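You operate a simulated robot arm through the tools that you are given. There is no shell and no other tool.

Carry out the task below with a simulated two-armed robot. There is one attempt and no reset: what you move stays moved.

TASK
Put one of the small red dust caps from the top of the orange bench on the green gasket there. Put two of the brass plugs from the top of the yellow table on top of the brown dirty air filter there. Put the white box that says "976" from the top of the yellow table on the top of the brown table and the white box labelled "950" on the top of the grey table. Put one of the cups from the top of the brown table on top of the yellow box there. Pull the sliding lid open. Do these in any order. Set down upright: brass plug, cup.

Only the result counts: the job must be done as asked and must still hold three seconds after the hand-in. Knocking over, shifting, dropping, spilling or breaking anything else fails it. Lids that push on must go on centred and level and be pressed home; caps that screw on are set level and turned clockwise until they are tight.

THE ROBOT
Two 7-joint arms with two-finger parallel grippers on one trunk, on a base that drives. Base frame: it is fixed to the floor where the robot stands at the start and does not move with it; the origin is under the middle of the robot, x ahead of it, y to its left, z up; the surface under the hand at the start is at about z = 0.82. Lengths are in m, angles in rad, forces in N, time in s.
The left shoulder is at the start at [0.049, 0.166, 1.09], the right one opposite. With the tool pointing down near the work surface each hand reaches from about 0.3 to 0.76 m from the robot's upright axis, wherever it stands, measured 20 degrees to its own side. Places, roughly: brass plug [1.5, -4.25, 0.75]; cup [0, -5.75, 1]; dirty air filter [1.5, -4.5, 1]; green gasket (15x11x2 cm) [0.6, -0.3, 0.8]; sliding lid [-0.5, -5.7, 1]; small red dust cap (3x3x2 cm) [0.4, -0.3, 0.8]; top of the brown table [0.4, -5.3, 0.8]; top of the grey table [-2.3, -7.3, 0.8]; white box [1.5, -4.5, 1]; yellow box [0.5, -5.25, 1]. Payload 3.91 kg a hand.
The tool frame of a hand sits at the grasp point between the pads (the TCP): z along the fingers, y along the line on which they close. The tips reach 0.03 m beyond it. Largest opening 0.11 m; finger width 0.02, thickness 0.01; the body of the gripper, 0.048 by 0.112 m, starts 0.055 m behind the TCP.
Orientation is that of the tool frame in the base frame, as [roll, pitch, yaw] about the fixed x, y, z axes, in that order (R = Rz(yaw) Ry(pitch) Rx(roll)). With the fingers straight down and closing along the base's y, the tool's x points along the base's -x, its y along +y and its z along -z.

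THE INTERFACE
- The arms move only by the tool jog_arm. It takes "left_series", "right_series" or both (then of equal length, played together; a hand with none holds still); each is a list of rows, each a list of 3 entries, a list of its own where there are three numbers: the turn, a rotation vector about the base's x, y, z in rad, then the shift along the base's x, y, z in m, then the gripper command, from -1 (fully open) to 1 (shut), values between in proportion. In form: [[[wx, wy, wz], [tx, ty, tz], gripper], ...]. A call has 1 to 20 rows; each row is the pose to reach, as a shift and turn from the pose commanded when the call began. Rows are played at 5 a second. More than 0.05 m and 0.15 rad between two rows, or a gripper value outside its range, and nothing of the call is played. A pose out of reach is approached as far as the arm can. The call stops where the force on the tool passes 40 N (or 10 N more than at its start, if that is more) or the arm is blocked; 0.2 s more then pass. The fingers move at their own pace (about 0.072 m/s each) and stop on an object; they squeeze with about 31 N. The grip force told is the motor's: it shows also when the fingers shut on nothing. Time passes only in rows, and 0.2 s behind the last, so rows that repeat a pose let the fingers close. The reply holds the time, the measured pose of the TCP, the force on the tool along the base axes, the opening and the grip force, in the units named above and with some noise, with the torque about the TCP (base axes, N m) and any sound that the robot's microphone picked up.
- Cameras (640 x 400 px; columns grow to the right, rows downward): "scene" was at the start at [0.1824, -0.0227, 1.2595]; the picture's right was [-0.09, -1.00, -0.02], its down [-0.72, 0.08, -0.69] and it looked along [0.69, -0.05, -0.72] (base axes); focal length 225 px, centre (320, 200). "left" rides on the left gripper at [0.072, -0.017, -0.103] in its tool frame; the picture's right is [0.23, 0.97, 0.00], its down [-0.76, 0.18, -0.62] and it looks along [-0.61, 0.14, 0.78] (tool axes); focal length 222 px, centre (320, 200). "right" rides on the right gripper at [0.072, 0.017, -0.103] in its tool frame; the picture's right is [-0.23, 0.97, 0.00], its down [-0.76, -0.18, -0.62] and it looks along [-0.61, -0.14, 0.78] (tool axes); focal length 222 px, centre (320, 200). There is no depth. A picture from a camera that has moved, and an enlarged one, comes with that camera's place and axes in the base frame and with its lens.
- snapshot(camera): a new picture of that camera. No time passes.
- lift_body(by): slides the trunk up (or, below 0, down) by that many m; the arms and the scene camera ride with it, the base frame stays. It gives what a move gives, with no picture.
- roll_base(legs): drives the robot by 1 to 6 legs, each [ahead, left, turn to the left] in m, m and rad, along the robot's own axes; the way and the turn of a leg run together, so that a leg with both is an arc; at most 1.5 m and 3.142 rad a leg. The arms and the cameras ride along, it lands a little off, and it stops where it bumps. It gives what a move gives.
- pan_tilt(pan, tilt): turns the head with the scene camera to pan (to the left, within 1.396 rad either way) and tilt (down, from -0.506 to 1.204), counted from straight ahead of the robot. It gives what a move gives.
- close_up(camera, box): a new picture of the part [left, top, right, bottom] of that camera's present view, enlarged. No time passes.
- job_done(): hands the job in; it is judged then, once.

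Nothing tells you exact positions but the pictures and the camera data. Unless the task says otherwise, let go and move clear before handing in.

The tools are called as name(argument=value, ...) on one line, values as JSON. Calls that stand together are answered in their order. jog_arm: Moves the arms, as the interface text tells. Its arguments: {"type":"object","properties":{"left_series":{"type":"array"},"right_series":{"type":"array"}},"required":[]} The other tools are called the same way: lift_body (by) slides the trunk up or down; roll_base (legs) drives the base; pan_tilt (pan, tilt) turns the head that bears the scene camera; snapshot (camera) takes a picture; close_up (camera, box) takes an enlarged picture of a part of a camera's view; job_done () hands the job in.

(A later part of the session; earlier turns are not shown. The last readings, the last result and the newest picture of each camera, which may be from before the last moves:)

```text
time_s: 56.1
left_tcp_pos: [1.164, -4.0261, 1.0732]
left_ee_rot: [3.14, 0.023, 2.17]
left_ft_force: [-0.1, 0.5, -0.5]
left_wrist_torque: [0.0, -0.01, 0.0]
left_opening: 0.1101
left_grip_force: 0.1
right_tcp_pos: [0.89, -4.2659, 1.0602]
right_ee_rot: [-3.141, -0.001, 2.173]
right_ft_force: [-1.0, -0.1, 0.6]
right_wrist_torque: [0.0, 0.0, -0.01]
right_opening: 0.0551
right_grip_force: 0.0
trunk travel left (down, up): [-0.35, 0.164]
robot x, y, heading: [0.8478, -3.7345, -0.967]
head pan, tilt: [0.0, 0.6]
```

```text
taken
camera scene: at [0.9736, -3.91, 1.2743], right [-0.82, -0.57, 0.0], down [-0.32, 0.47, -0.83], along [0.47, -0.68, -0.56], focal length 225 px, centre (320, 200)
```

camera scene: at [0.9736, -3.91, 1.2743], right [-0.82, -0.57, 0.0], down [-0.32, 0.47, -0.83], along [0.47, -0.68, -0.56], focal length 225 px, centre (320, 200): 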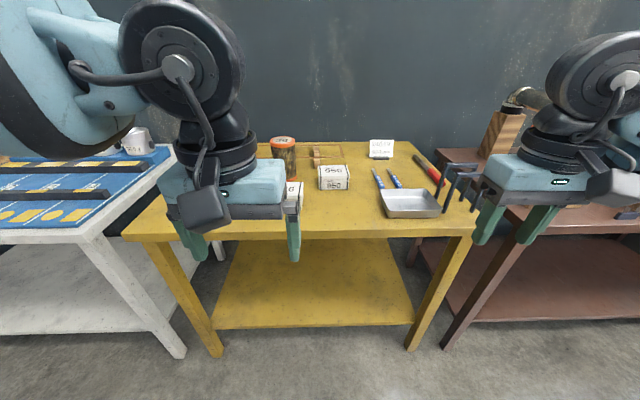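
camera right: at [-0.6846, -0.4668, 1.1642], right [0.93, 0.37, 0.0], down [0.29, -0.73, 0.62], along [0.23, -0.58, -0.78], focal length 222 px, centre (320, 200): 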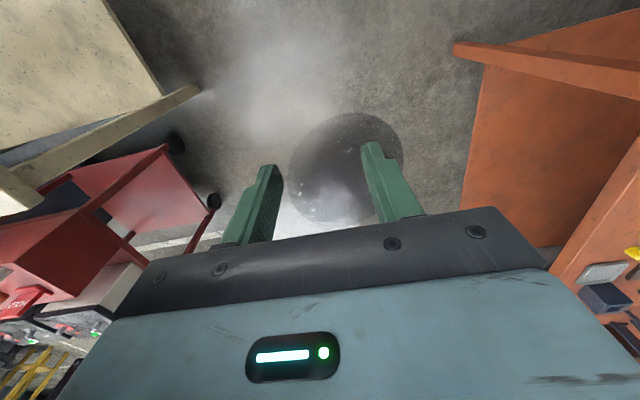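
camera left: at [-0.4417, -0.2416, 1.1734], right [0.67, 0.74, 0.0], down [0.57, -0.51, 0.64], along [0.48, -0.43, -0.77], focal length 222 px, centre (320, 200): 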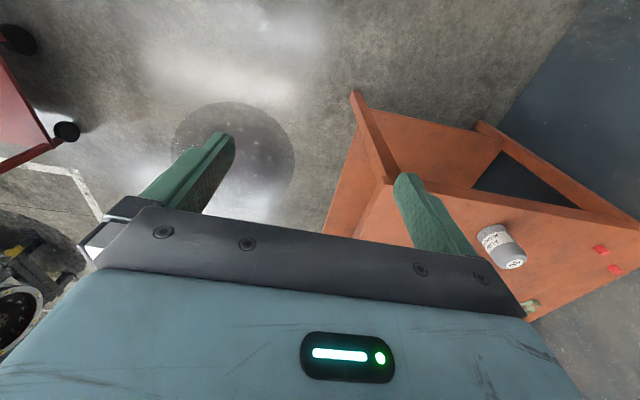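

I'm 0.72 m from the yellow table's front edge. I'll zoom in to identify the boxes, plugs and air filter.

close_up(camera="scene", box=[250, 120, 470, 240])

snapshot(camera="left")

snapshot(camera="right")

```text
2.91 times, centred on (360, 180) of scene
camera zoom: at [0.9736, -3.91, 1.2743], right [-0.82, -0.57, 0.0], down [-0.32, 0.47, -0.83], along [0.47, -0.68, -0.56], focal length 655 px, centre (204, 258)
```

zoom: 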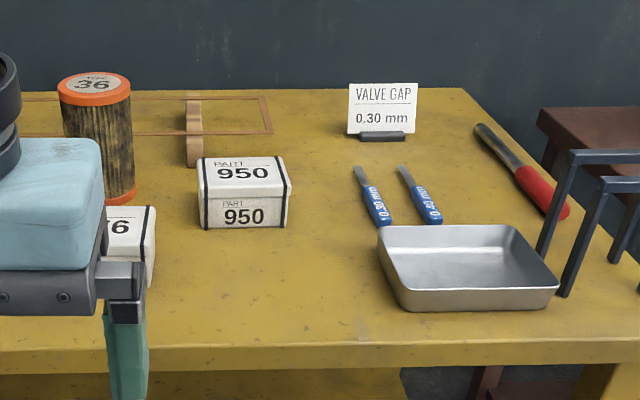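

```text
taken
camera left: at [1.1087, -3.974, 1.1734], right [0.68, 0.74, 0.0], down [0.57, -0.52, 0.64], along [0.47, -0.44, -0.77], focal length 222 px, centre (320, 200)
```

left: 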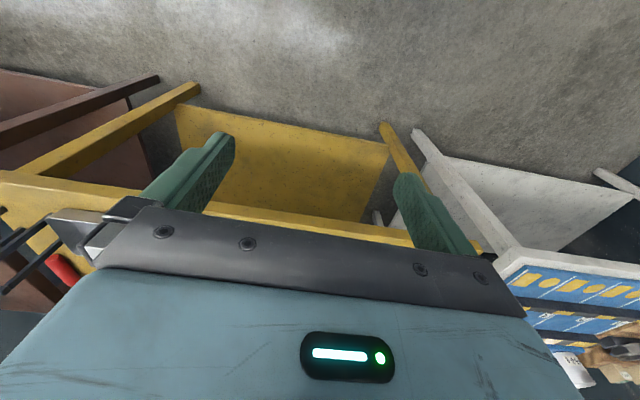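

```text
taken
camera right: at [0.8635, -4.1967, 1.1643], right [0.93, 0.36, 0.0], down [0.28, -0.73, 0.62], along [0.23, -0.58, -0.78], focal length 222 px, centre (320, 200)
```

right: 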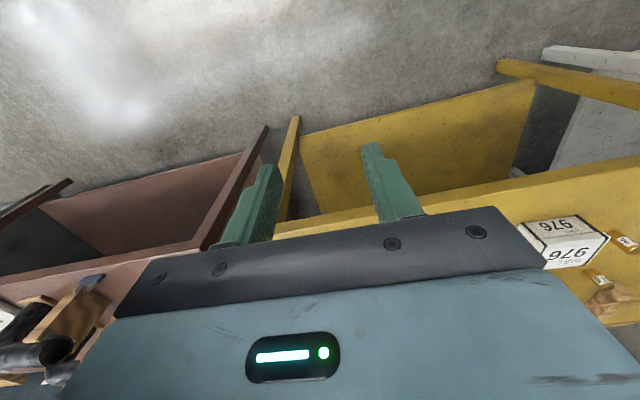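

The "950" box is in view and the "976" box sits behind my left hand with plugs beside it. I'll swing the left hand aside to see the left half of the table.

jog_arm(left_series=[[[0, 0, 0], [0.022, 0.033, 0.01], -1], [[0, 0, 0], [0.044, 0.066, 0.02], -1], [[0, 0, 0], [0.066, 0.099, 0.03], -1], [[0, 0, 0], [0.088, 0.132, 0.04], -1], [[0, 0, 0], [0.11, 0.165, 0.05], -1], [[0, 0, 0], [0.132, 0.198, 0.06], -1], [[0, 0, 0], [0.154, 0.231, 0.07], -1]])

pan_tilt(pan=0.25, tilt=0.7)

snapshot(camera="scene")

```text
time_s: 57.7
left_tcp_pos: [1.3179, -3.7983, 1.1371]
left_ee_rot: [3.141, 0.025, 2.169]
left_ft_force: [-0.1, -0.8, -0.1]
left_wrist_torque: [0.04, 0.01, -0.02]
left_opening: 0.11
left_grip_force: 0.1
left hand out of reach, approached as far as the arm can: row 7
right_tcp_pos: [0.8905, -4.2647, 1.0608]
right_ee_rot: [-3.14, 0.0, 2.172]
right_ft_force: [0.3, -0.5, 0.1]
right_wrist_torque: [0.0, -0.03, -0.03]
right_opening: 0.0549
right_grip_force: 0.0
trunk travel left (down, up): [-0.35, 0.164]
robot x, y, heading: [0.8504, -3.7337, -0.965]
head pan, tilt: [0.0, 0.6]
```

```text
time_s: 58.5
left_tcp_pos: [1.317, -3.8001, 1.139]
left_ee_rot: [3.141, 0.025, 2.174]
left_ft_force: [0.7, 0.1, -0.7]
left_wrist_torque: [0.0, 0.01, 0.01]
left_opening: 0.1103
left_grip_force: 0.0
right_tcp_pos: [0.8905, -4.2649, 1.06]
right_ee_rot: [3.141, -0.002, 2.172]
right_ft_force: [0.9, 0.4, -0.1]
right_wrist_torque: [0.0, -0.01, -0.01]
right_opening: 0.055
right_grip_force: 0.1
trunk travel left (down, up): [-0.35, 0.164]
robot x, y, heading: [0.8483, -3.7316, -0.97]
head pan, tilt: [0.25, 0.7]
```

```text
taken
camera scene: at [0.9874, -3.8932, 1.2656], right [-0.66, -0.75, 0.0], down [-0.48, 0.42, -0.77], along [0.58, -0.5, -0.64], focal length 225 px, centre (320, 200)
```

scene: 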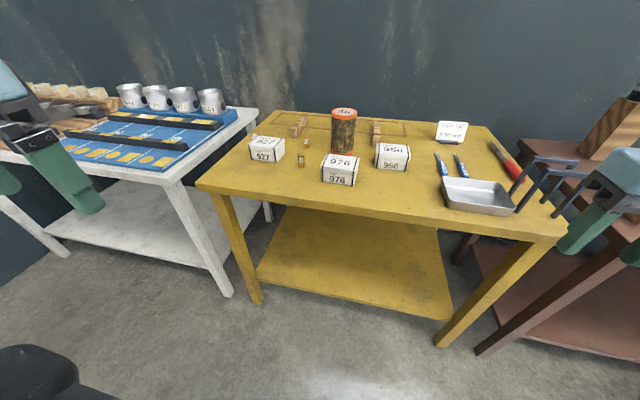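

close_up(camera="scene", box=[230, 95, 430, 200])

close_up(camera="scene", box=[280, 100, 360, 200])

```text
3.20 times, centred on (330, 148) of scene
camera zoom: at [0.9874, -3.8932, 1.2656], right [-0.66, -0.75, 0.0], down [-0.48, 0.42, -0.77], along [0.58, -0.5, -0.64], focal length 720 px, centre (288, 368)
```

zoom: 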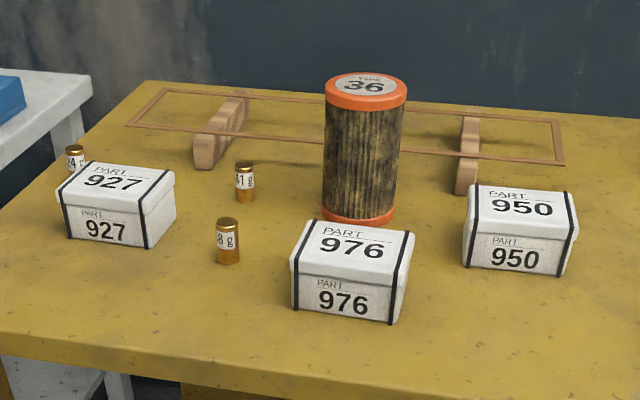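

```text
4.00 times, centred on (320, 150) of scene
camera zoom: at [0.9874, -3.8932, 1.2656], right [-0.66, -0.75, 0.0], down [-0.48, 0.42, -0.77], along [0.58, -0.5, -0.64], focal length 900 px, centre (320, 400)
```

zoom: 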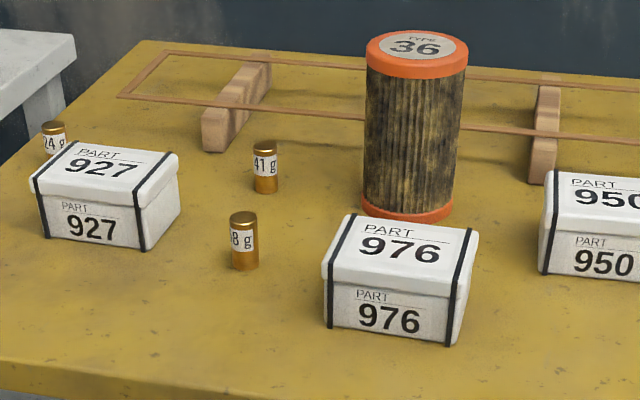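

Now everything is clear: boxes 927, 976 and 950, the filter "36" at about [1.60, -4.55] with its top near z = 0.96, and brass plugs at about [1.62, -4.34] and [1.73, -4.46]. I'll raise the right hand, then creep closer to the table.

jog_arm(right_series=[[[0, 0, 0], [-0.015, 0.022, 0.02], -1], [[0, 0, 0], [-0.03, 0.044, 0.04], -1], [[0, 0, 0], [-0.045, 0.066, 0.06], -1]])

roll_base(legs=[[0.2, 0.06, 0]])

snapshot(camera="scene")

snapshot(camera="right")

snapshot(camera="left")

```text
time_s: 59.3
left_tcp_pos: [1.3167, -3.7993, 1.1372]
left_ee_rot: [-3.141, 0.024, 2.172]
left_ft_force: [-0.3, 0.0, -0.4]
left_wrist_torque: [0.0, 0.04, 0.03]
left_opening: 0.1099
left_grip_force: 0.1
right_tcp_pos: [0.8435, -4.1985, 1.1207]
right_ee_rot: [-3.141, -0.002, 2.175]
right_ft_force: [0.2, 0.0, -0.4]
right_wrist_torque: [-0.01, 0.01, -0.01]
right_opening: 0.11
right_grip_force: 0.1
trunk travel left (down, up): [-0.35, 0.164]
robot x, y, heading: [0.8496, -3.7315, -0.968]
head pan, tilt: [0.25, 0.7]
```

```text
time_s: 60.9
left_tcp_pos: [1.4788, -3.9295, 1.1376]
left_ee_rot: [-3.141, 0.025, 2.17]
left_ft_force: [0.3, -0.8, -0.5]
left_wrist_torque: [0.01, 0.02, -0.02]
left_opening: 0.1098
left_grip_force: 0.1
right_tcp_pos: [1.0058, -4.3285, 1.1191]
right_ee_rot: [-3.141, -0.001, 2.172]
right_ft_force: [-0.8, -0.3, 0.3]
right_wrist_torque: [0.04, -0.01, -0.02]
right_opening: 0.1099
right_grip_force: 0.0
trunk travel left (down, up): [-0.35, 0.164]
robot x, y, heading: [1.0099, -3.8634, -0.97]
head pan, tilt: [0.25, 0.7]
```

```text
taken
camera scene: at [1.1488, -4.0227, 1.2655], right [-0.66, -0.75, 0.0], down [-0.48, 0.42, -0.76], along [0.58, -0.5, -0.64], focal length 225 px, centre (320, 200)
```

scene: 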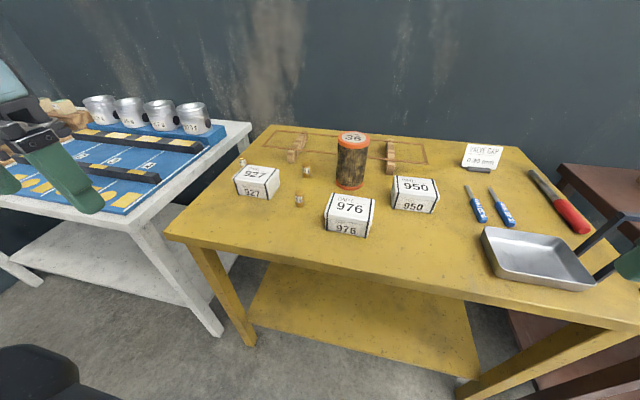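

```text
taken
camera right: at [0.9791, -4.2594, 1.2243], right [0.93, 0.36, 0.0], down [0.28, -0.73, 0.62], along [0.23, -0.58, -0.78], focal length 222 px, centre (320, 200)
```

right: 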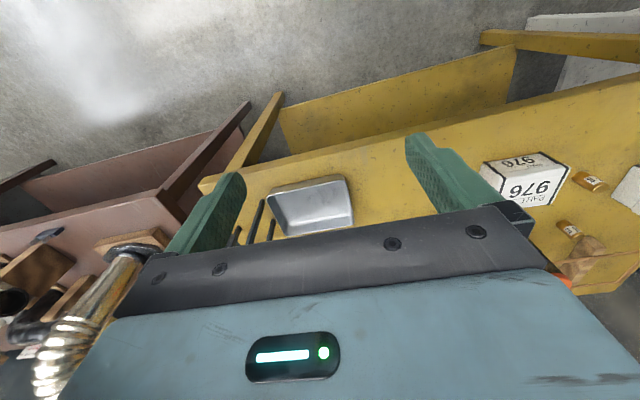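

```text
taken
camera left: at [1.422, -3.8781, 1.2376], right [0.68, 0.74, 0.0], down [0.57, -0.52, 0.64], along [0.47, -0.44, -0.77], focal length 222 px, centre (320, 200)
```

left: 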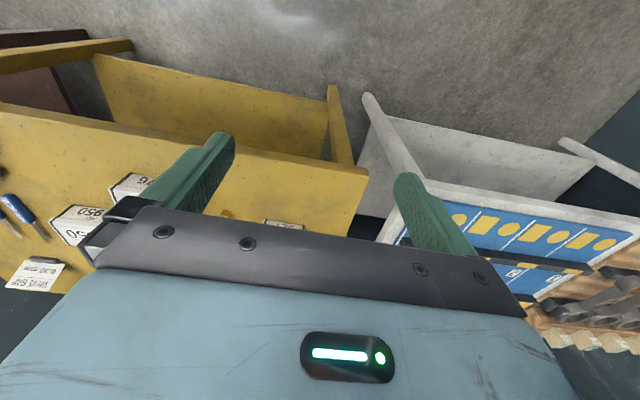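

I'm now about 0.5 m from the edge. I'll zoom in again to triangulate the table height and the objects.

close_up(camera="scene", box=[220, 120, 450, 245])

close_up(camera="right", box=[460, 130, 640, 270])

```text
2.78 times, centred on (335, 182) of scene
camera zoom: at [1.1488, -4.0227, 1.2655], right [-0.66, -0.75, 0.0], down [-0.48, 0.42, -0.76], along [0.58, -0.5, -0.64], focal length 626 px, centre (278, 249)
```

zoom: 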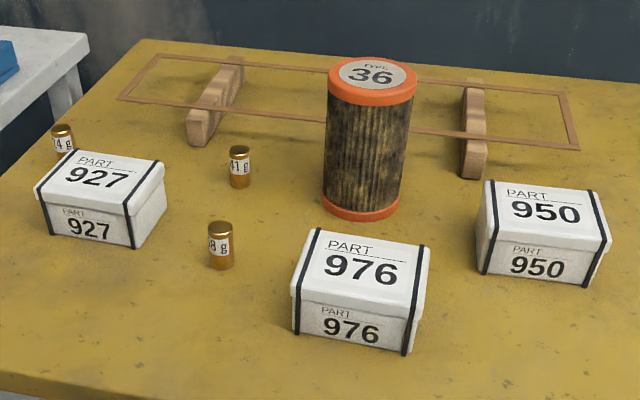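

```text
2.86 times, centred on (550, 200) of right
camera zoom: at [0.9791, -4.2594, 1.2243], right [0.93, 0.36, 0.0], down [0.28, -0.73, 0.62], along [0.23, -0.58, -0.78], focal length 635 px, centre (-337, 200)
```

zoom: 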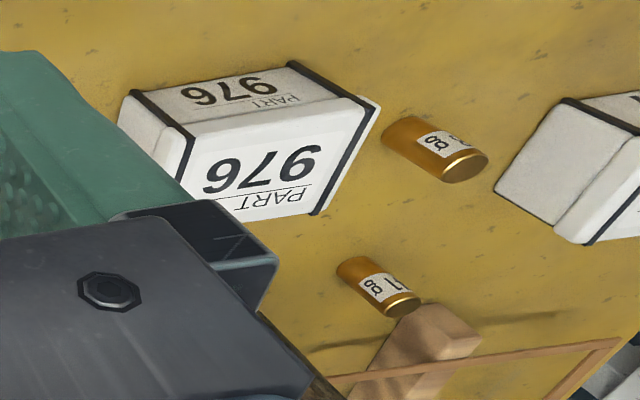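

Triangulating gives the yellow table top at about z = 0.855, the filter at [1.512, -4.464] with its top at 1.005, and plugs at [1.533, -4.287] and [1.632, -4.388]. I'll move 0.15 m closer for reach.

roll_base(legs=[[0.08, 0, 0]])

roll_base(legs=[[0.07, 0, 0]])

pan_tilt(pan=0.2, tilt=0.8)

snapshot(camera="scene")

close_up(camera="scene", box=[200, 100, 440, 250])

```text
time_s: 62.0
left_tcp_pos: [1.5244, -3.9945, 1.1378]
left_ee_rot: [3.142, 0.025, 2.169]
left_ft_force: [-0.1, -0.1, 0.8]
left_wrist_torque: [0.02, 0.01, -0.01]
left_opening: 0.1101
left_grip_force: 0.0
right_tcp_pos: [1.0509, -4.3942, 1.1214]
right_ee_rot: [3.141, -0.002, 2.17]
right_ft_force: [0.3, -1.1, 0.4]
right_wrist_torque: [0.01, -0.02, -0.09]
right_opening: 0.1102
right_grip_force: 0.1
trunk travel left (down, up): [-0.35, 0.164]
robot x, y, heading: [1.0563, -3.9272, -0.967]
head pan, tilt: [0.25, 0.7]
```

```text
time_s: 63.0
left_tcp_pos: [1.5625, -4.0527, 1.1366]
left_ee_rot: [3.14, 0.024, 2.169]
left_ft_force: [0.8, 0.0, 1.4]
left_wrist_torque: [0.02, -0.01, 0.02]
left_opening: 0.1102
left_grip_force: 0.1
right_tcp_pos: [1.0904, -4.4516, 1.1198]
right_ee_rot: [-3.141, -0.003, 2.171]
right_ft_force: [-0.1, 0.1, -0.6]
right_wrist_torque: [0.04, 0.0, 0.01]
right_opening: 0.1102
right_grip_force: 0.1
trunk travel left (down, up): [-0.35, 0.164]
robot x, y, heading: [1.0951, -3.9835, -0.971]
head pan, tilt: [0.25, 0.7]
```

```text
time_s: 63.6
left_tcp_pos: [1.5618, -4.0519, 1.1385]
left_ee_rot: [3.142, 0.025, 2.169]
left_ft_force: [0.0, 0.3, -0.4]
left_wrist_torque: [-0.01, 0.01, -0.01]
left_opening: 0.1098
left_grip_force: 0.0
right_tcp_pos: [1.0906, -4.4504, 1.1198]
right_ee_rot: [-3.141, 0.0, 2.173]
right_ft_force: [-0.7, 0.4, -0.2]
right_wrist_torque: [0.01, -0.03, -0.01]
right_opening: 0.1102
right_grip_force: 0.0
trunk travel left (down, up): [-0.35, 0.164]
robot x, y, heading: [1.095, -3.9805, -0.971]
head pan, tilt: [0.201, 0.799]
```

```text
taken
camera scene: at [1.2268, -4.1448, 1.2573], right [-0.69, -0.72, 0.0], down [-0.52, 0.5, -0.7], along [0.5, -0.48, -0.72], focal length 225 px, centre (320, 200)
```

scene: 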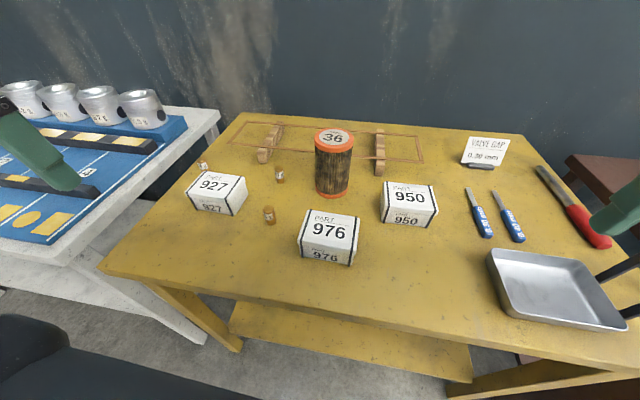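

```text
2.67 times, centred on (320, 175) of scene
camera zoom: at [1.2268, -4.1448, 1.2573], right [-0.69, -0.72, 0.0], down [-0.52, 0.5, -0.7], along [0.5, -0.48, -0.72], focal length 600 px, centre (320, 267)
```

zoom: 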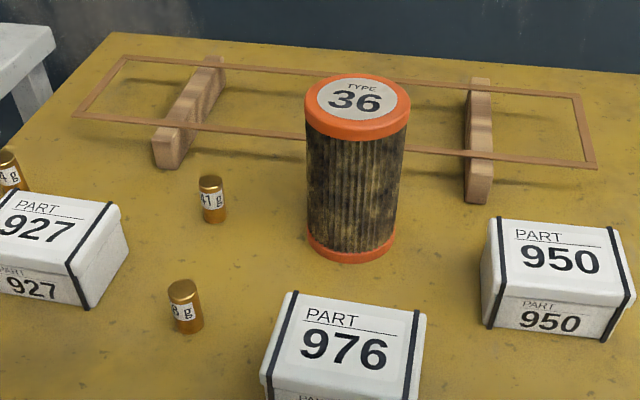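

Positions agree across three views: plug A at [1.533, -4.286], plug B at [1.631, -4.389], filter top centre [1.5115, -4.4635, 1.005]. I'll bring the left hand over plug A and level the tool.

jog_arm(left_series=[[[0.005, 0.003, 0], [-0.005, -0.04, -0.01], 0], [[0.01, 0.007, 0], [-0.01, -0.08, -0.02], 0], [[0.02, 0.0136, 0], [-0.015, -0.12, -0.03], 0], [[0.02, 0.0136, 0], [-0.02, -0.16, -0.05], 0], [[0.02, 0.0136, 0], [-0.025, -0.2, -0.07], 0], [[0.02, 0.0136, 0], [-0.029, -0.234, -0.1], 0], [[0.02, 0.0136, 0], [-0.029, -0.234, -0.137], 0], [[0.02, 0.0136, 0], [-0.029, -0.234, -0.137], 0]])

snapshot(camera="left")

snapshot(camera="scene")

```text
time_s: 65.4
left_tcp_pos: [1.5319, -4.2861, 1.0029]
left_ee_rot: [3.139, 0.001, 2.17]
left_ft_force: [0.3, -0.1, 0.5]
left_wrist_torque: [-0.02, -0.01, -0.04]
left_opening: 0.0549
left_grip_force: 0.0
right_tcp_pos: [1.09, -4.4514, 1.1196]
right_ee_rot: [3.141, 0.0, 2.172]
right_ft_force: [-0.2, -0.4, 0.0]
right_wrist_torque: [0.01, 0.04, 0.01]
right_opening: 0.1102
right_grip_force: 0.0
trunk travel left (down, up): [-0.35, 0.164]
robot x, y, heading: [1.0948, -3.9814, -0.965]
head pan, tilt: [0.201, 0.799]
```

```text
taken
camera left: at [1.4776, -4.236, 1.1034], right [0.68, 0.74, 0.0], down [0.58, -0.53, 0.62], along [0.46, -0.42, -0.78], focal length 222 px, centre (320, 200)
```

left: 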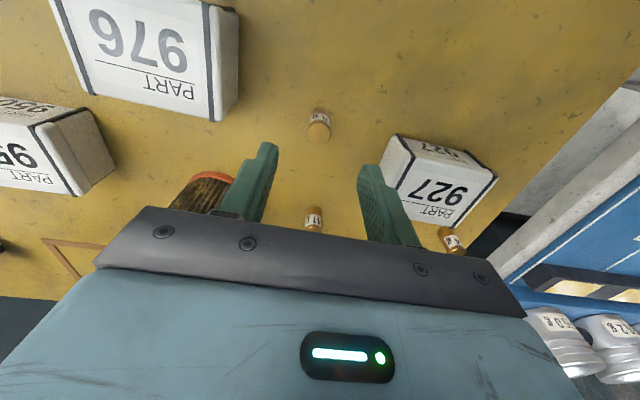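

```text
taken
camera scene: at [1.2264, -4.1451, 1.2573], right [-0.69, -0.72, 0.0], down [-0.52, 0.5, -0.7], along [0.5, -0.48, -0.72], focal length 225 px, centre (320, 200)
```

scene: 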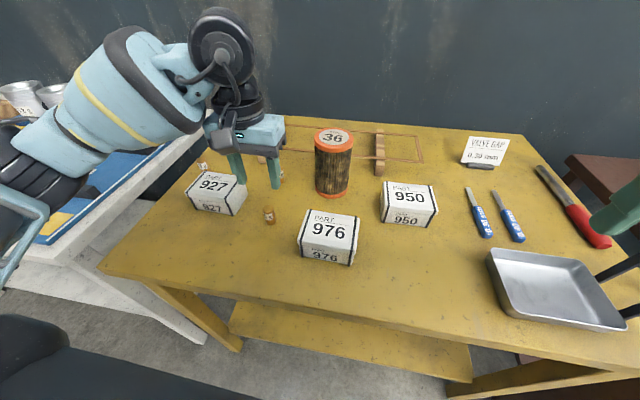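

The left hand is centred above plug A. I'll lower it and grasp.

jog_arm(left_series=[[[0, 0, 0], [0.002, -0.002, -0.04], 0], [[0, 0, 0], [0.002, -0.002, -0.08], 0], [[0, 0, 0], [0.002, -0.002, -0.1], 0], [[0, 0, 0], [0.002, -0.002, -0.111], 0], [[0, 0, 0], [0.002, -0.002, -0.111], 0]])

snapshot(camera="left")

close_up(camera="scene", box=[180, 130, 360, 250])

```text
time_s: 66.6
left_tcp_pos: [1.5349, -4.2871, 0.889]
left_ee_rot: [-3.141, 0.002, 2.17]
left_ft_force: [-0.4, -0.2, 0.1]
left_wrist_torque: [-0.01, 0.02, 0.0]
left_opening: 0.0551
left_grip_force: 0.1
right_tcp_pos: [1.0884, -4.4497, 1.1204]
right_ee_rot: [3.141, 0.0, 2.17]
right_ft_force: [-0.4, 0.0, -1.0]
right_wrist_torque: [0.03, -0.03, -0.03]
right_opening: 0.11
right_grip_force: 0.0
trunk travel left (down, up): [-0.35, 0.164]
robot x, y, heading: [1.0957, -3.9802, -0.967]
head pan, tilt: [0.201, 0.799]
```

```text
taken
camera left: at [1.4802, -4.2373, 0.9918], right [0.68, 0.74, 0.0], down [0.58, -0.53, 0.62], along [0.46, -0.42, -0.78], focal length 222 px, centre (320, 200)
```

left: 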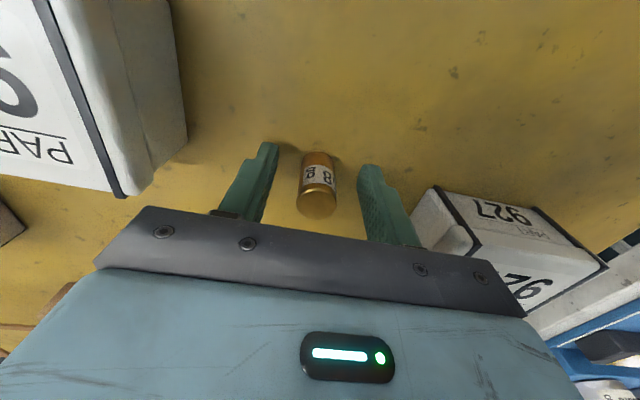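

```text
3.33 times, centred on (270, 190) of scene
camera zoom: at [1.2267, -4.1448, 1.2573], right [-0.69, -0.72, 0.0], down [-0.52, 0.5, -0.7], along [0.5, -0.48, -0.72], focal length 750 px, centre (487, 233)
```

zoom: 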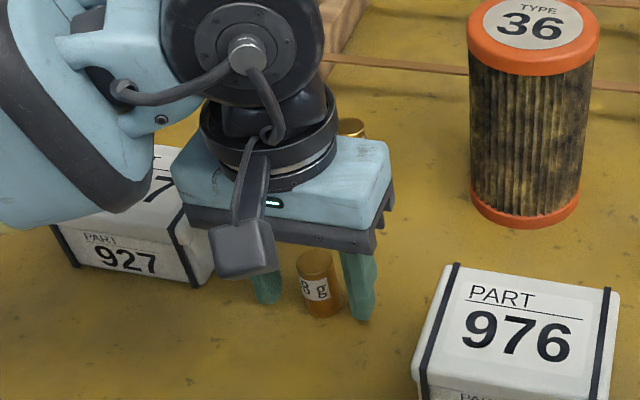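

The plug sits exactly between the fingertips. Closing and lifting.

jog_arm(left_series=[[[0, 0, 0], [0, 0, 0], 0.4], [[0, 0, 0], [0, 0, 0], 0.8], [[0, 0, 0], [0, 0, 0], 1], [[0, 0, 0], [0, 0, 0], 1], [[0, 0, 0], [0, 0, 0.02], 1], [[0, 0, 0], [0, 0, 0.06], 1], [[0, 0, 0], [0, 0, 0.1], 1], [[0, 0, 0], [0, 0, 0.14], 1], [[0, 0, 0], [0, 0, 0.18], 1], [[0, 0, 0], [0, 0, 0.205], 1], [[0, 0, 0], [0, 0, 0.205], 1]])

snapshot(camera="left")

close_up(camera="scene", box=[180, 80, 380, 210])

```text
time_s: 69.0
left_tcp_pos: [1.5352, -4.2873, 1.0952]
left_ee_rot: [-3.141, 0.0, 2.17]
left_ft_force: [-0.5, 0.4, -1.0]
left_wrist_torque: [0.04, 0.03, -0.02]
left_opening: 0.0231
left_grip_force: 31.3
right_tcp_pos: [1.0891, -4.4503, 1.1203]
right_ee_rot: [3.14, -0.001, 2.169]
right_ft_force: [0.3, -0.2, 0.2]
right_wrist_torque: [0.01, -0.01, -0.01]
right_opening: 0.1101
right_grip_force: 0.1
trunk travel left (down, up): [-0.35, 0.164]
robot x, y, heading: [1.0922, -3.9811, -0.969]
head pan, tilt: [0.201, 0.799]
```

```text
taken
camera left: at [1.4802, -4.2382, 1.1961], right [0.68, 0.74, 0.0], down [0.58, -0.53, 0.62], along [0.46, -0.42, -0.78], focal length 222 px, centre (320, 200)
```

left: 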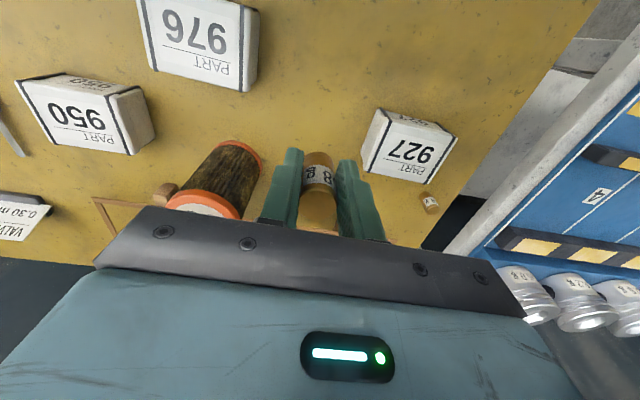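

```text
3.08 times, centred on (280, 145) of scene
camera zoom: at [1.227, -4.145, 1.2572], right [-0.69, -0.72, 0.0], down [-0.52, 0.5, -0.7], along [0.5, -0.48, -0.72], focal length 692 px, centre (443, 369)
```

zoom: 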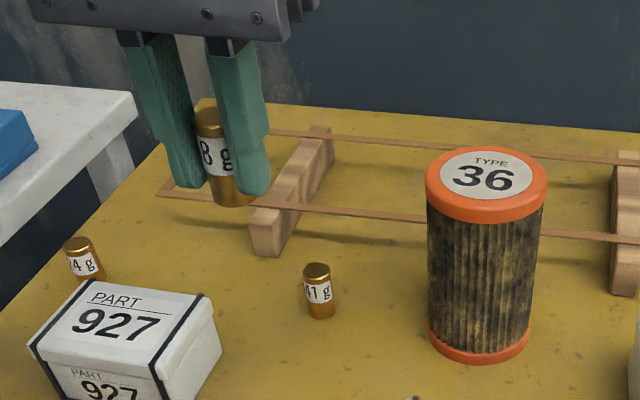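

Plug A is held. I'll carry it over the rear half of the filter top at [1.523, -4.480].

jog_arm(left_series=[[[0, 0, 0], [-0.003, -0.045, 0], 1], [[0, 0, 0], [-0.006, -0.09, 0], 1], [[0, 0, 0], [-0.009, -0.135, 0], 1], [[0, 0, 0], [-0.0115, -0.175, 0], 1], [[0, 0, 0], [-0.0125, -0.193, 0], 1], [[0, 0, 0], [-0.0125, -0.193, 0], 1], [[0, 0, 0], [-0.0125, -0.193, -0.025], 1], [[0, 0, 0], [-0.0125, -0.193, -0.045], 1], [[0, 0, 0], [-0.0125, -0.193, -0.045], 1]])

snapshot(camera="left")

close_up(camera="scene", box=[240, 60, 420, 200])

snapshot(camera="right")

```text
time_s: 71.0
left_tcp_pos: [1.521, -4.4797, 1.0506]
left_ee_rot: [-3.14, 0.002, 2.17]
left_ft_force: [1.0, 0.6, -0.9]
left_wrist_torque: [-0.02, -0.02, -0.01]
left_opening: 0.0231
left_grip_force: 30.9
right_tcp_pos: [1.0888, -4.4505, 1.1204]
right_ee_rot: [-3.14, 0.002, 2.172]
right_ft_force: [-0.2, -0.6, 0.3]
right_wrist_torque: [0.01, 0.0, 0.02]
right_opening: 0.1098
right_grip_force: 0.0
trunk travel left (down, up): [-0.35, 0.164]
robot x, y, heading: [1.0943, -3.9835, -0.968]
head pan, tilt: [0.201, 0.799]
```

```text
taken
camera left: at [1.4667, -4.4305, 1.1517], right [0.68, 0.74, 0.0], down [0.58, -0.53, 0.62], along [0.46, -0.42, -0.78], focal length 222 px, centre (320, 200)
```

left: 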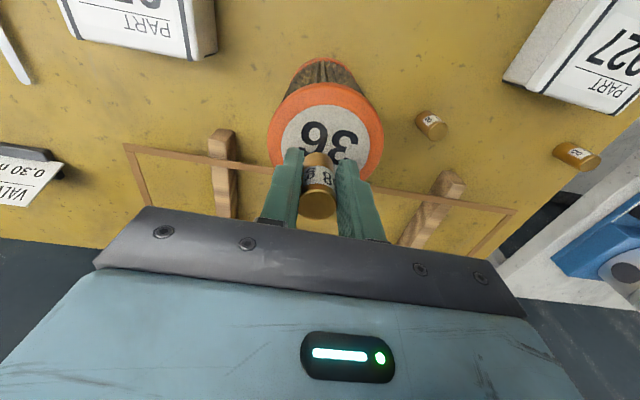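

```text
2.86 times, centred on (330, 130) of scene
camera zoom: at [1.2267, -4.1449, 1.2573], right [-0.69, -0.72, 0.0], down [-0.52, 0.5, -0.7], along [0.5, -0.48, -0.72], focal length 643 px, centre (291, 400)
```

zoom: 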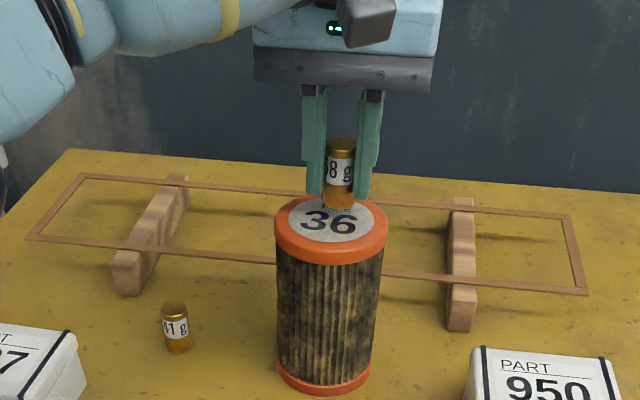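

```text
taken
camera right: at [1.0629, -4.3815, 1.2244], right [0.93, 0.36, 0.0], down [0.28, -0.73, 0.62], along [0.23, -0.58, -0.78], focal length 222 px, centre (320, 200)
```

right: 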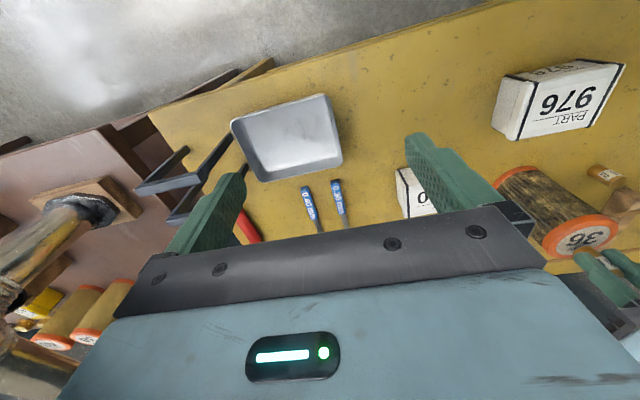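

The plug is over the filter; I'll nudge it 6 mm toward the rear and lower carefully.

jog_arm(left_series=[[[0, 0, 0], [0.0034, -0.005, 0], 1], [[0, 0, 0], [0.0034, -0.005, -0.006], 1], [[0, 0, 0], [0.0034, -0.005, -0.008], 1], [[0, 0, 0], [0.0034, -0.005, -0.008], 1]])

jog_arm(left_series=[[[0, 0, 0], [0, 0, -0.001], 1], [[0, 0, 0], [0, 0, -0.002], 1]])

close_up(camera="left", box=[240, 60, 420, 230])

close_up(camera="scene", box=[280, 80, 380, 150])

```text
time_s: 72.0
left_tcp_pos: [1.5261, -4.4852, 1.0418]
left_ee_rot: [3.141, 0.001, 2.17]
left_ft_force: [-0.7, -0.1, -0.5]
left_wrist_torque: [0.0, -0.02, 0.01]
left_opening: 0.023
left_grip_force: 31.5
right_tcp_pos: [1.0885, -4.4503, 1.1211]
right_ee_rot: [-3.14, -0.001, 2.173]
right_ft_force: [0.4, 0.2, 0.0]
right_wrist_torque: [-0.02, -0.04, -0.01]
right_opening: 0.1101
right_grip_force: 0.1
trunk travel left (down, up): [-0.35, 0.164]
robot x, y, heading: [1.0951, -3.9823, -0.964]
head pan, tilt: [0.201, 0.799]
```

```text
time_s: 72.6
left_tcp_pos: [1.5262, -4.4865, 1.0401]
left_ee_rot: [-3.141, 0.002, 2.171]
left_ft_force: [0.6, -0.3, 2.3]
left_wrist_torque: [-0.05, -0.02, 0.02]
left_opening: 0.0229
left_grip_force: 30.9
right_tcp_pos: [1.0883, -4.4503, 1.1192]
right_ee_rot: [3.141, -0.002, 2.172]
right_ft_force: [0.4, -0.1, -0.1]
right_wrist_torque: [0.02, -0.01, 0.0]
right_opening: 0.11
right_grip_force: 0.0
trunk travel left (down, up): [-0.35, 0.164]
robot x, y, heading: [1.0922, -3.9848, -0.967]
head pan, tilt: [0.201, 0.799]
```

```text
2.35 times, centred on (330, 145) of left
camera zoom: at [1.4708, -4.4357, 1.1417], right [0.68, 0.74, 0.0], down [0.58, -0.53, 0.63], along [0.46, -0.42, -0.78], focal length 523 px, centre (296, 329)
```

zoom: 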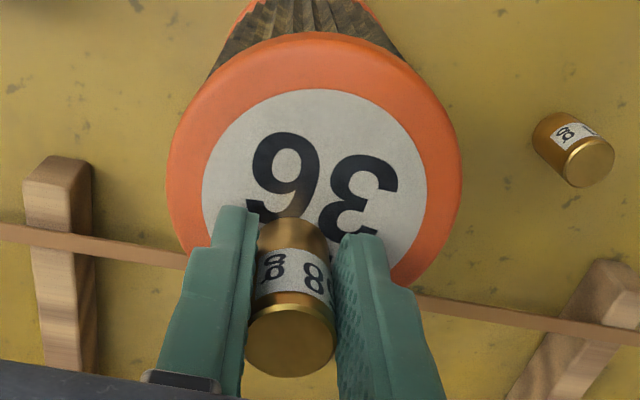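

```text
5.71 times, centred on (330, 115) of scene
camera zoom: at [1.2266, -4.1447, 1.2574], right [-0.69, -0.72, 0.0], down [-0.52, 0.5, -0.7], along [0.5, -0.48, -0.72], focal length 1286 px, centre (263, 686)
```

zoom: 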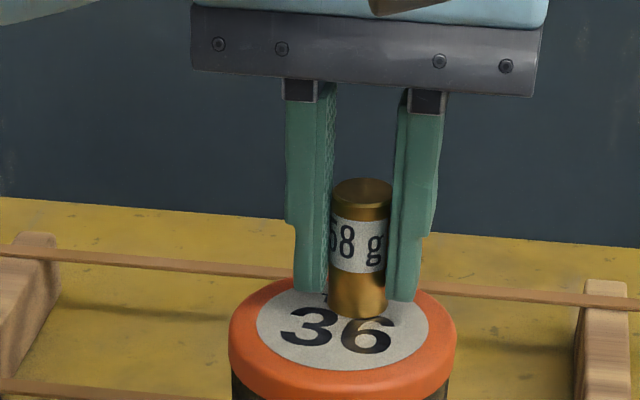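

Contact at 2.3 N with the plug well inside the filter top. Releasing gently and lifting straight up.

jog_arm(left_series=[[[0, 0, 0], [0, 0, 0], 0.5], [[0, 0, 0], [0, 0, 0], 0.3], [[0, 0, 0], [0, 0, 0], 0.2], [[0, 0, 0], [0, 0, 0.02], 0.2], [[0, 0, 0], [0, 0, 0.05], 0.2], [[0, 0, 0], [0, 0, 0.09], 0.1], [[0, 0, 0], [0, 0, 0.09], 0.0]])

close_up(camera="scene", box=[240, 60, 420, 200])

snapshot(camera="left")

```text
time_s: 74.2
left_tcp_pos: [1.5231, -4.4741, 1.1264]
left_ee_rot: [-3.141, 0.001, 2.17]
left_ft_force: [0.0, -1.0, -0.3]
left_wrist_torque: [0.0, 0.01, 0.04]
left_opening: 0.0549
left_grip_force: 0.0
left hand out of reach, approached as far as the arm can: row 6, 7
right_tcp_pos: [1.0896, -4.451, 1.1199]
right_ee_rot: [3.141, -0.002, 2.172]
right_ft_force: [0.2, -0.3, 0.4]
right_wrist_torque: [0.01, -0.01, 0.0]
right_opening: 0.1099
right_grip_force: 0.2
trunk travel left (down, up): [-0.35, 0.164]
robot x, y, heading: [1.09, -3.9793, -0.964]
head pan, tilt: [0.201, 0.799]
```

```text
2.86 times, centred on (330, 130) of scene
camera zoom: at [1.2268, -4.1454, 1.2572], right [-0.69, -0.72, 0.0], down [-0.52, 0.5, -0.7], along [0.5, -0.48, -0.72], focal length 643 px, centre (291, 400)
```

zoom: 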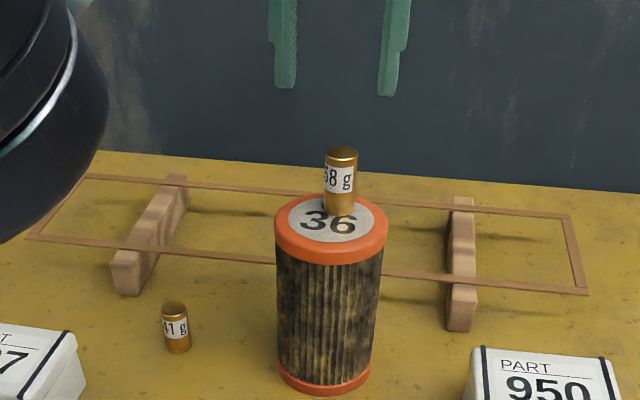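

```text
taken
camera left: at [1.468, -4.4241, 1.2279], right [0.68, 0.74, 0.0], down [0.58, -0.53, 0.62], along [0.46, -0.42, -0.78], focal length 222 px, centre (320, 200)
```

left: 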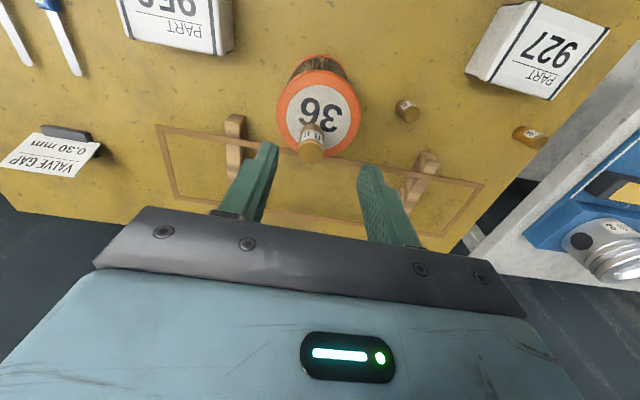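

Plug A stands upright on the filter. Next I'll move the left hand over plug B at about [1.632, -4.392].

jog_arm(left_series=[[[0, 0, 0], [0.01, 0.03, 0], 0], [[0, 0, 0], [0.035, 0.05, 0], 0], [[0, 0, 0], [0.065, 0.075, 0], 0], [[0, 0, 0], [0.095, 0.09, -0.01], 0], [[0, 0, 0], [0.106, 0.094, -0.05], 0], [[0, 0, 0], [0.106, 0.094, -0.09], 0], [[0, 0, 0], [0.106, 0.094, -0.13], 0], [[0, 0, 0], [0.106, 0.094, -0.13], 0]])

snapshot(camera="left")

close_up(camera="scene", box=[200, 60, 400, 200])

```text
time_s: 76.0
left_tcp_pos: [1.6282, -4.379, 0.9964]
left_ee_rot: [3.139, 0.001, 2.169]
left_ft_force: [0.2, 0.0, 0.7]
left_wrist_torque: [0.0, 0.0, 0.03]
left_opening: 0.0547
left_grip_force: 0.0
right_tcp_pos: [1.0898, -4.4514, 1.1206]
right_ee_rot: [-3.141, 0.002, 2.172]
right_ft_force: [0.8, -0.6, 0.6]
right_wrist_torque: [0.0, 0.0, 0.02]
right_opening: 0.1098
right_grip_force: 0.1
trunk travel left (down, up): [-0.35, 0.164]
robot x, y, heading: [1.0912, -3.983, -0.97]
head pan, tilt: [0.201, 0.799]
```

```text
taken
camera left: at [1.5732, -4.3295, 1.0984], right [0.68, 0.74, 0.0], down [0.58, -0.53, 0.62], along [0.46, -0.42, -0.78], focal length 222 px, centre (320, 200)
```

left: 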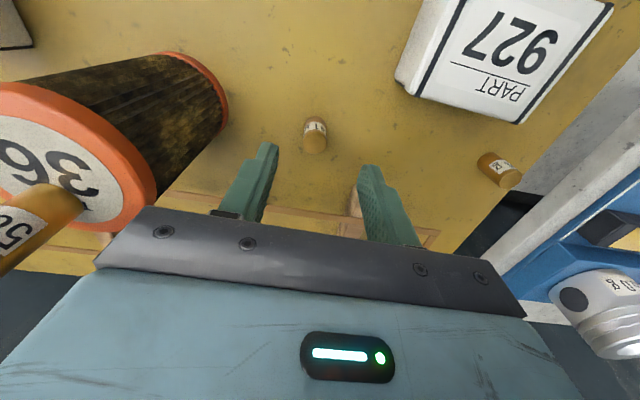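

```text
2.86 times, centred on (300, 130) of scene
camera zoom: at [1.2264, -4.1448, 1.2574], right [-0.69, -0.72, 0.0], down [-0.52, 0.5, -0.7], along [0.5, -0.48, -0.72], focal length 643 px, centre (377, 400)
```

zoom: 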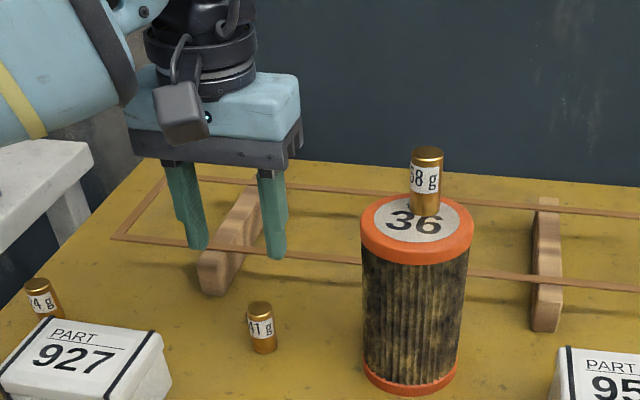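

Plug B lies at [1.633, -4.3925] by the wrist camera. I'll align, descend and grip it.

jog_arm(left_series=[[[0, 0, 0], [0.0045, -0.0135, -0.03], 0], [[0, 0, 0], [0.0045, -0.0135, -0.07], 0], [[0, 0, 0], [0.0045, -0.0135, -0.095], 0], [[0, 0, 0], [0.0045, -0.0135, -0.1074], 0], [[0, 0, 0], [0.0045, -0.0135, -0.1074], 0]])

snapshot(camera="left")

```text
time_s: 77.2
left_tcp_pos: [1.6326, -4.3937, 0.8883]
left_ee_rot: [3.141, 0.003, 2.169]
left_ft_force: [0.8, 0.1, -0.3]
left_wrist_torque: [0.0, 0.0, -0.02]
left_opening: 0.0552
left_grip_force: 0.0
right_tcp_pos: [1.0907, -4.4505, 1.1205]
right_ee_rot: [3.141, -0.001, 2.172]
right_ft_force: [0.4, -0.1, 0.6]
right_wrist_torque: [0.01, 0.05, 0.0]
right_opening: 0.1102
right_grip_force: 0.0
trunk travel left (down, up): [-0.35, 0.164]
robot x, y, heading: [1.0958, -3.9845, -0.973]
head pan, tilt: [0.201, 0.799]
```

```text
taken
camera left: at [1.5779, -4.3434, 0.9905], right [0.68, 0.74, 0.0], down [0.58, -0.53, 0.62], along [0.46, -0.42, -0.78], focal length 222 px, centre (320, 200)
```

left: 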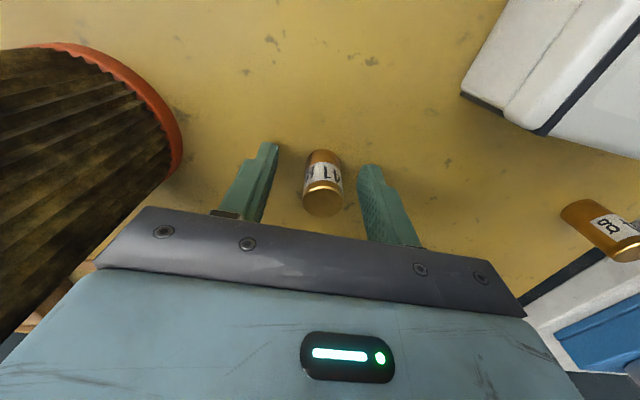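

Centred again. I'll grip plug B, lift it, and bring it round to the front half of the filter top.

jog_arm(left_series=[[[0, 0, 0], [0, 0, 0], 0.4], [[0, 0, 0], [0, 0, 0], 0.8], [[0, 0, 0], [0, 0, 0], 1], [[0, 0, 0], [0, 0, 0], 1], [[0, 0, 0], [0, 0, 0.02], 1], [[0, 0, 0], [0, 0, 0.06], 1], [[0, 0, 0], [0, 0, 0.1], 1], [[0, 0, 0], [0, 0, 0.14], 1], [[0, 0, 0], [0, 0, 0.175], 1], [[0, 0, 0], [0, 0, 0.2], 1], [[0, 0, 0], [-0.04, 0.006, 0.2], 1], [[0, 0, 0], [-0.07, 0.011, 0.2], 1], [[0, 0, 0], [-0.094, 0.014, 0.2], 1], [[0, 0, 0], [-0.123, -0.006, 0.2], 1], [[0, 0, 0], [-0.152, -0.025, 0.2], 1], [[0, 0, 0], [-0.152, -0.025, 0.2], 1]])

snapshot(camera="left")

close_up(camera="scene", box=[240, 60, 420, 200])

```text
time_s: 80.6
left_tcp_pos: [1.4817, -4.4164, 1.0883]
left_ee_rot: [3.141, 0.002, 2.171]
left_ft_force: [0.9, -0.9, 0.1]
left_wrist_torque: [-0.05, 0.04, -0.02]
left_opening: 0.0229
left_grip_force: 30.9
right_tcp_pos: [1.0907, -4.4492, 1.1207]
right_ee_rot: [-3.141, 0.0, 2.171]
right_ft_force: [-1.1, -0.6, 0.0]
right_wrist_torque: [-0.01, -0.01, -0.02]
right_opening: 0.11
right_grip_force: 0.1
trunk travel left (down, up): [-0.35, 0.164]
robot x, y, heading: [1.0894, -3.9808, -0.969]
head pan, tilt: [0.201, 0.799]
```

```text
taken
camera left: at [1.427, -4.3676, 1.19], right [0.68, 0.74, 0.0], down [0.58, -0.53, 0.62], along [0.46, -0.42, -0.78], focal length 222 px, centre (320, 200)
```

left: 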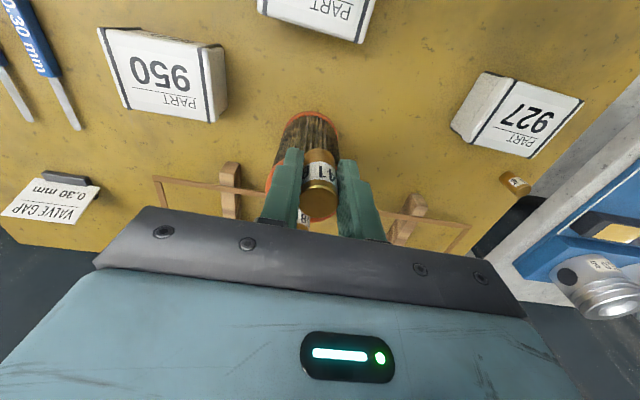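

```text
2.86 times, centred on (330, 130) of scene
camera zoom: at [1.2273, -4.1446, 1.2573], right [-0.69, -0.72, 0.0], down [-0.52, 0.5, -0.7], along [0.5, -0.48, -0.72], focal length 643 px, centre (291, 400)
```

zoom: 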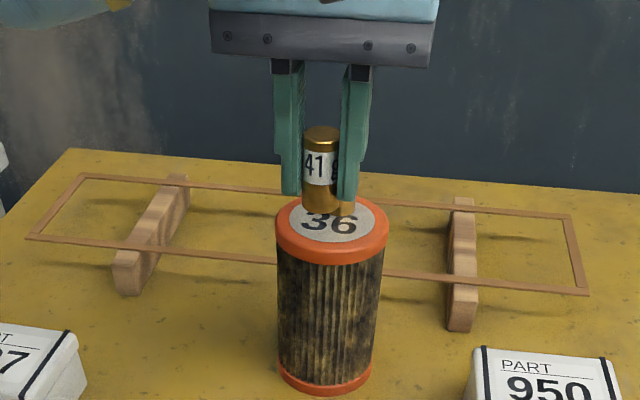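

Now forward 4 cm over the front half of the filter, then down to just above its top.

jog_arm(left_series=[[[0, 0, 0], [0.011, -0.018, 0], 1], [[0, 0, 0], [0.0215, -0.0356, 0], 1], [[0, 0, 0], [0.0215, -0.0356, 0], 1], [[0, 0, 0], [0.0215, -0.0356, -0.02], 1], [[0, 0, 0], [0.0215, -0.0356, -0.038], 1], [[0, 0, 0], [0.0215, -0.0356, -0.045], 1], [[0, 0, 0], [0.0215, -0.0356, -0.045], 1]])

close_up(camera="left", box=[240, 60, 420, 230])

close_up(camera="scene", box=[280, 80, 380, 150])

```text
time_s: 82.2
left_tcp_pos: [1.502, -4.4535, 1.0443]
left_ee_rot: [3.14, -0.001, 2.171]
left_ft_force: [-0.1, 0.1, -0.1]
left_wrist_torque: [0.02, 0.01, -0.01]
left_opening: 0.023
left_grip_force: 31.5
right_tcp_pos: [1.0907, -4.4505, 1.1206]
right_ee_rot: [-3.141, -0.001, 2.171]
right_ft_force: [0.4, -0.6, 0.6]
right_wrist_torque: [-0.01, 0.01, 0.0]
right_opening: 0.1097
right_grip_force: 0.1
trunk travel left (down, up): [-0.35, 0.164]
robot x, y, heading: [1.0914, -3.9838, -0.971]
head pan, tilt: [0.201, 0.799]
```

```text
2.35 times, centred on (330, 145) of left
camera zoom: at [1.4475, -4.4039, 1.1453], right [0.68, 0.74, 0.0], down [0.58, -0.53, 0.62], along [0.46, -0.42, -0.78], focal length 523 px, centre (296, 329)
```

zoom: 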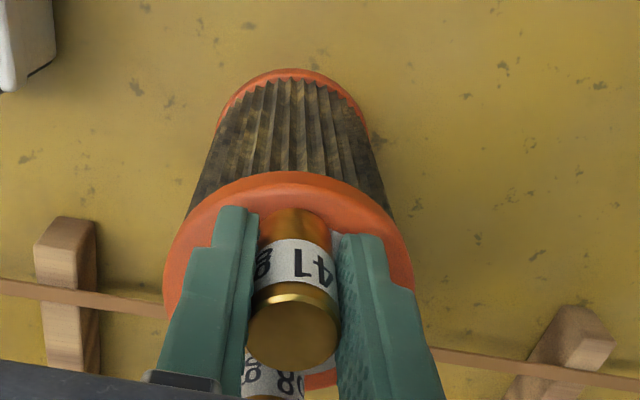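

```text
5.71 times, centred on (330, 115) of scene
camera zoom: at [1.2268, -4.1449, 1.2573], right [-0.69, -0.72, 0.0], down [-0.52, 0.5, -0.7], along [0.5, -0.48, -0.72], focal length 1286 px, centre (263, 686)
```

zoom: 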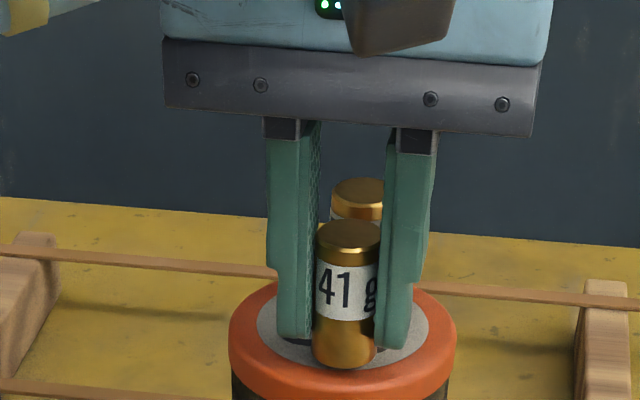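

The plug is inside the rim with clearance to the first one. Lowering the last few millimetres.

jog_arm(left_series=[[[0, 0, 0], [0, 0, -0.002], 1], [[0, 0, 0], [0, 0, -0.004], 1], [[0, 0, 0], [0, 0, -0.005], 1]])

```text
time_s: 83.0
left_tcp_pos: [1.5022, -4.4527, 1.0394]
left_ee_rot: [3.14, 0.001, 2.17]
left_ft_force: [0.3, 0.1, 0.8]
left_wrist_torque: [-0.02, -0.03, 0.01]
left_opening: 0.0228
left_grip_force: 31.3
right_tcp_pos: [1.089, -4.4505, 1.1207]
right_ee_rot: [-3.142, -0.001, 2.171]
right_ft_force: [0.2, 0.2, -0.5]
right_wrist_torque: [0.0, 0.0, 0.03]
right_opening: 0.1101
right_grip_force: 0.1
trunk travel left (down, up): [-0.35, 0.164]
robot x, y, heading: [1.0932, -3.9789, -0.969]
head pan, tilt: [0.201, 0.799]
```

jog_arm(left_series=[[[0, 0, 0], [0, 0, -0.001], 1], [[0, 0, 0], [0, 0, -0.001], 1]])

```text
time_s: 83.6
left_tcp_pos: [1.5022, -4.4531, 1.0395]
left_ee_rot: [3.142, 0.003, 2.171]
left_ft_force: [1.4, -1.2, 8.3]
left_wrist_torque: [-0.07, -0.05, 0.02]
left_opening: 0.0232
left_grip_force: 31.0
right_tcp_pos: [1.0894, -4.4502, 1.121]
right_ee_rot: [-3.141, 0.002, 2.171]
right_ft_force: [0.9, -0.3, -0.9]
right_wrist_torque: [-0.01, 0.04, 0.02]
right_opening: 0.1099
right_grip_force: 0.1
trunk travel left (down, up): [-0.35, 0.164]
robot x, y, heading: [1.0943, -3.9815, -0.97]
head pan, tilt: [0.201, 0.799]
```

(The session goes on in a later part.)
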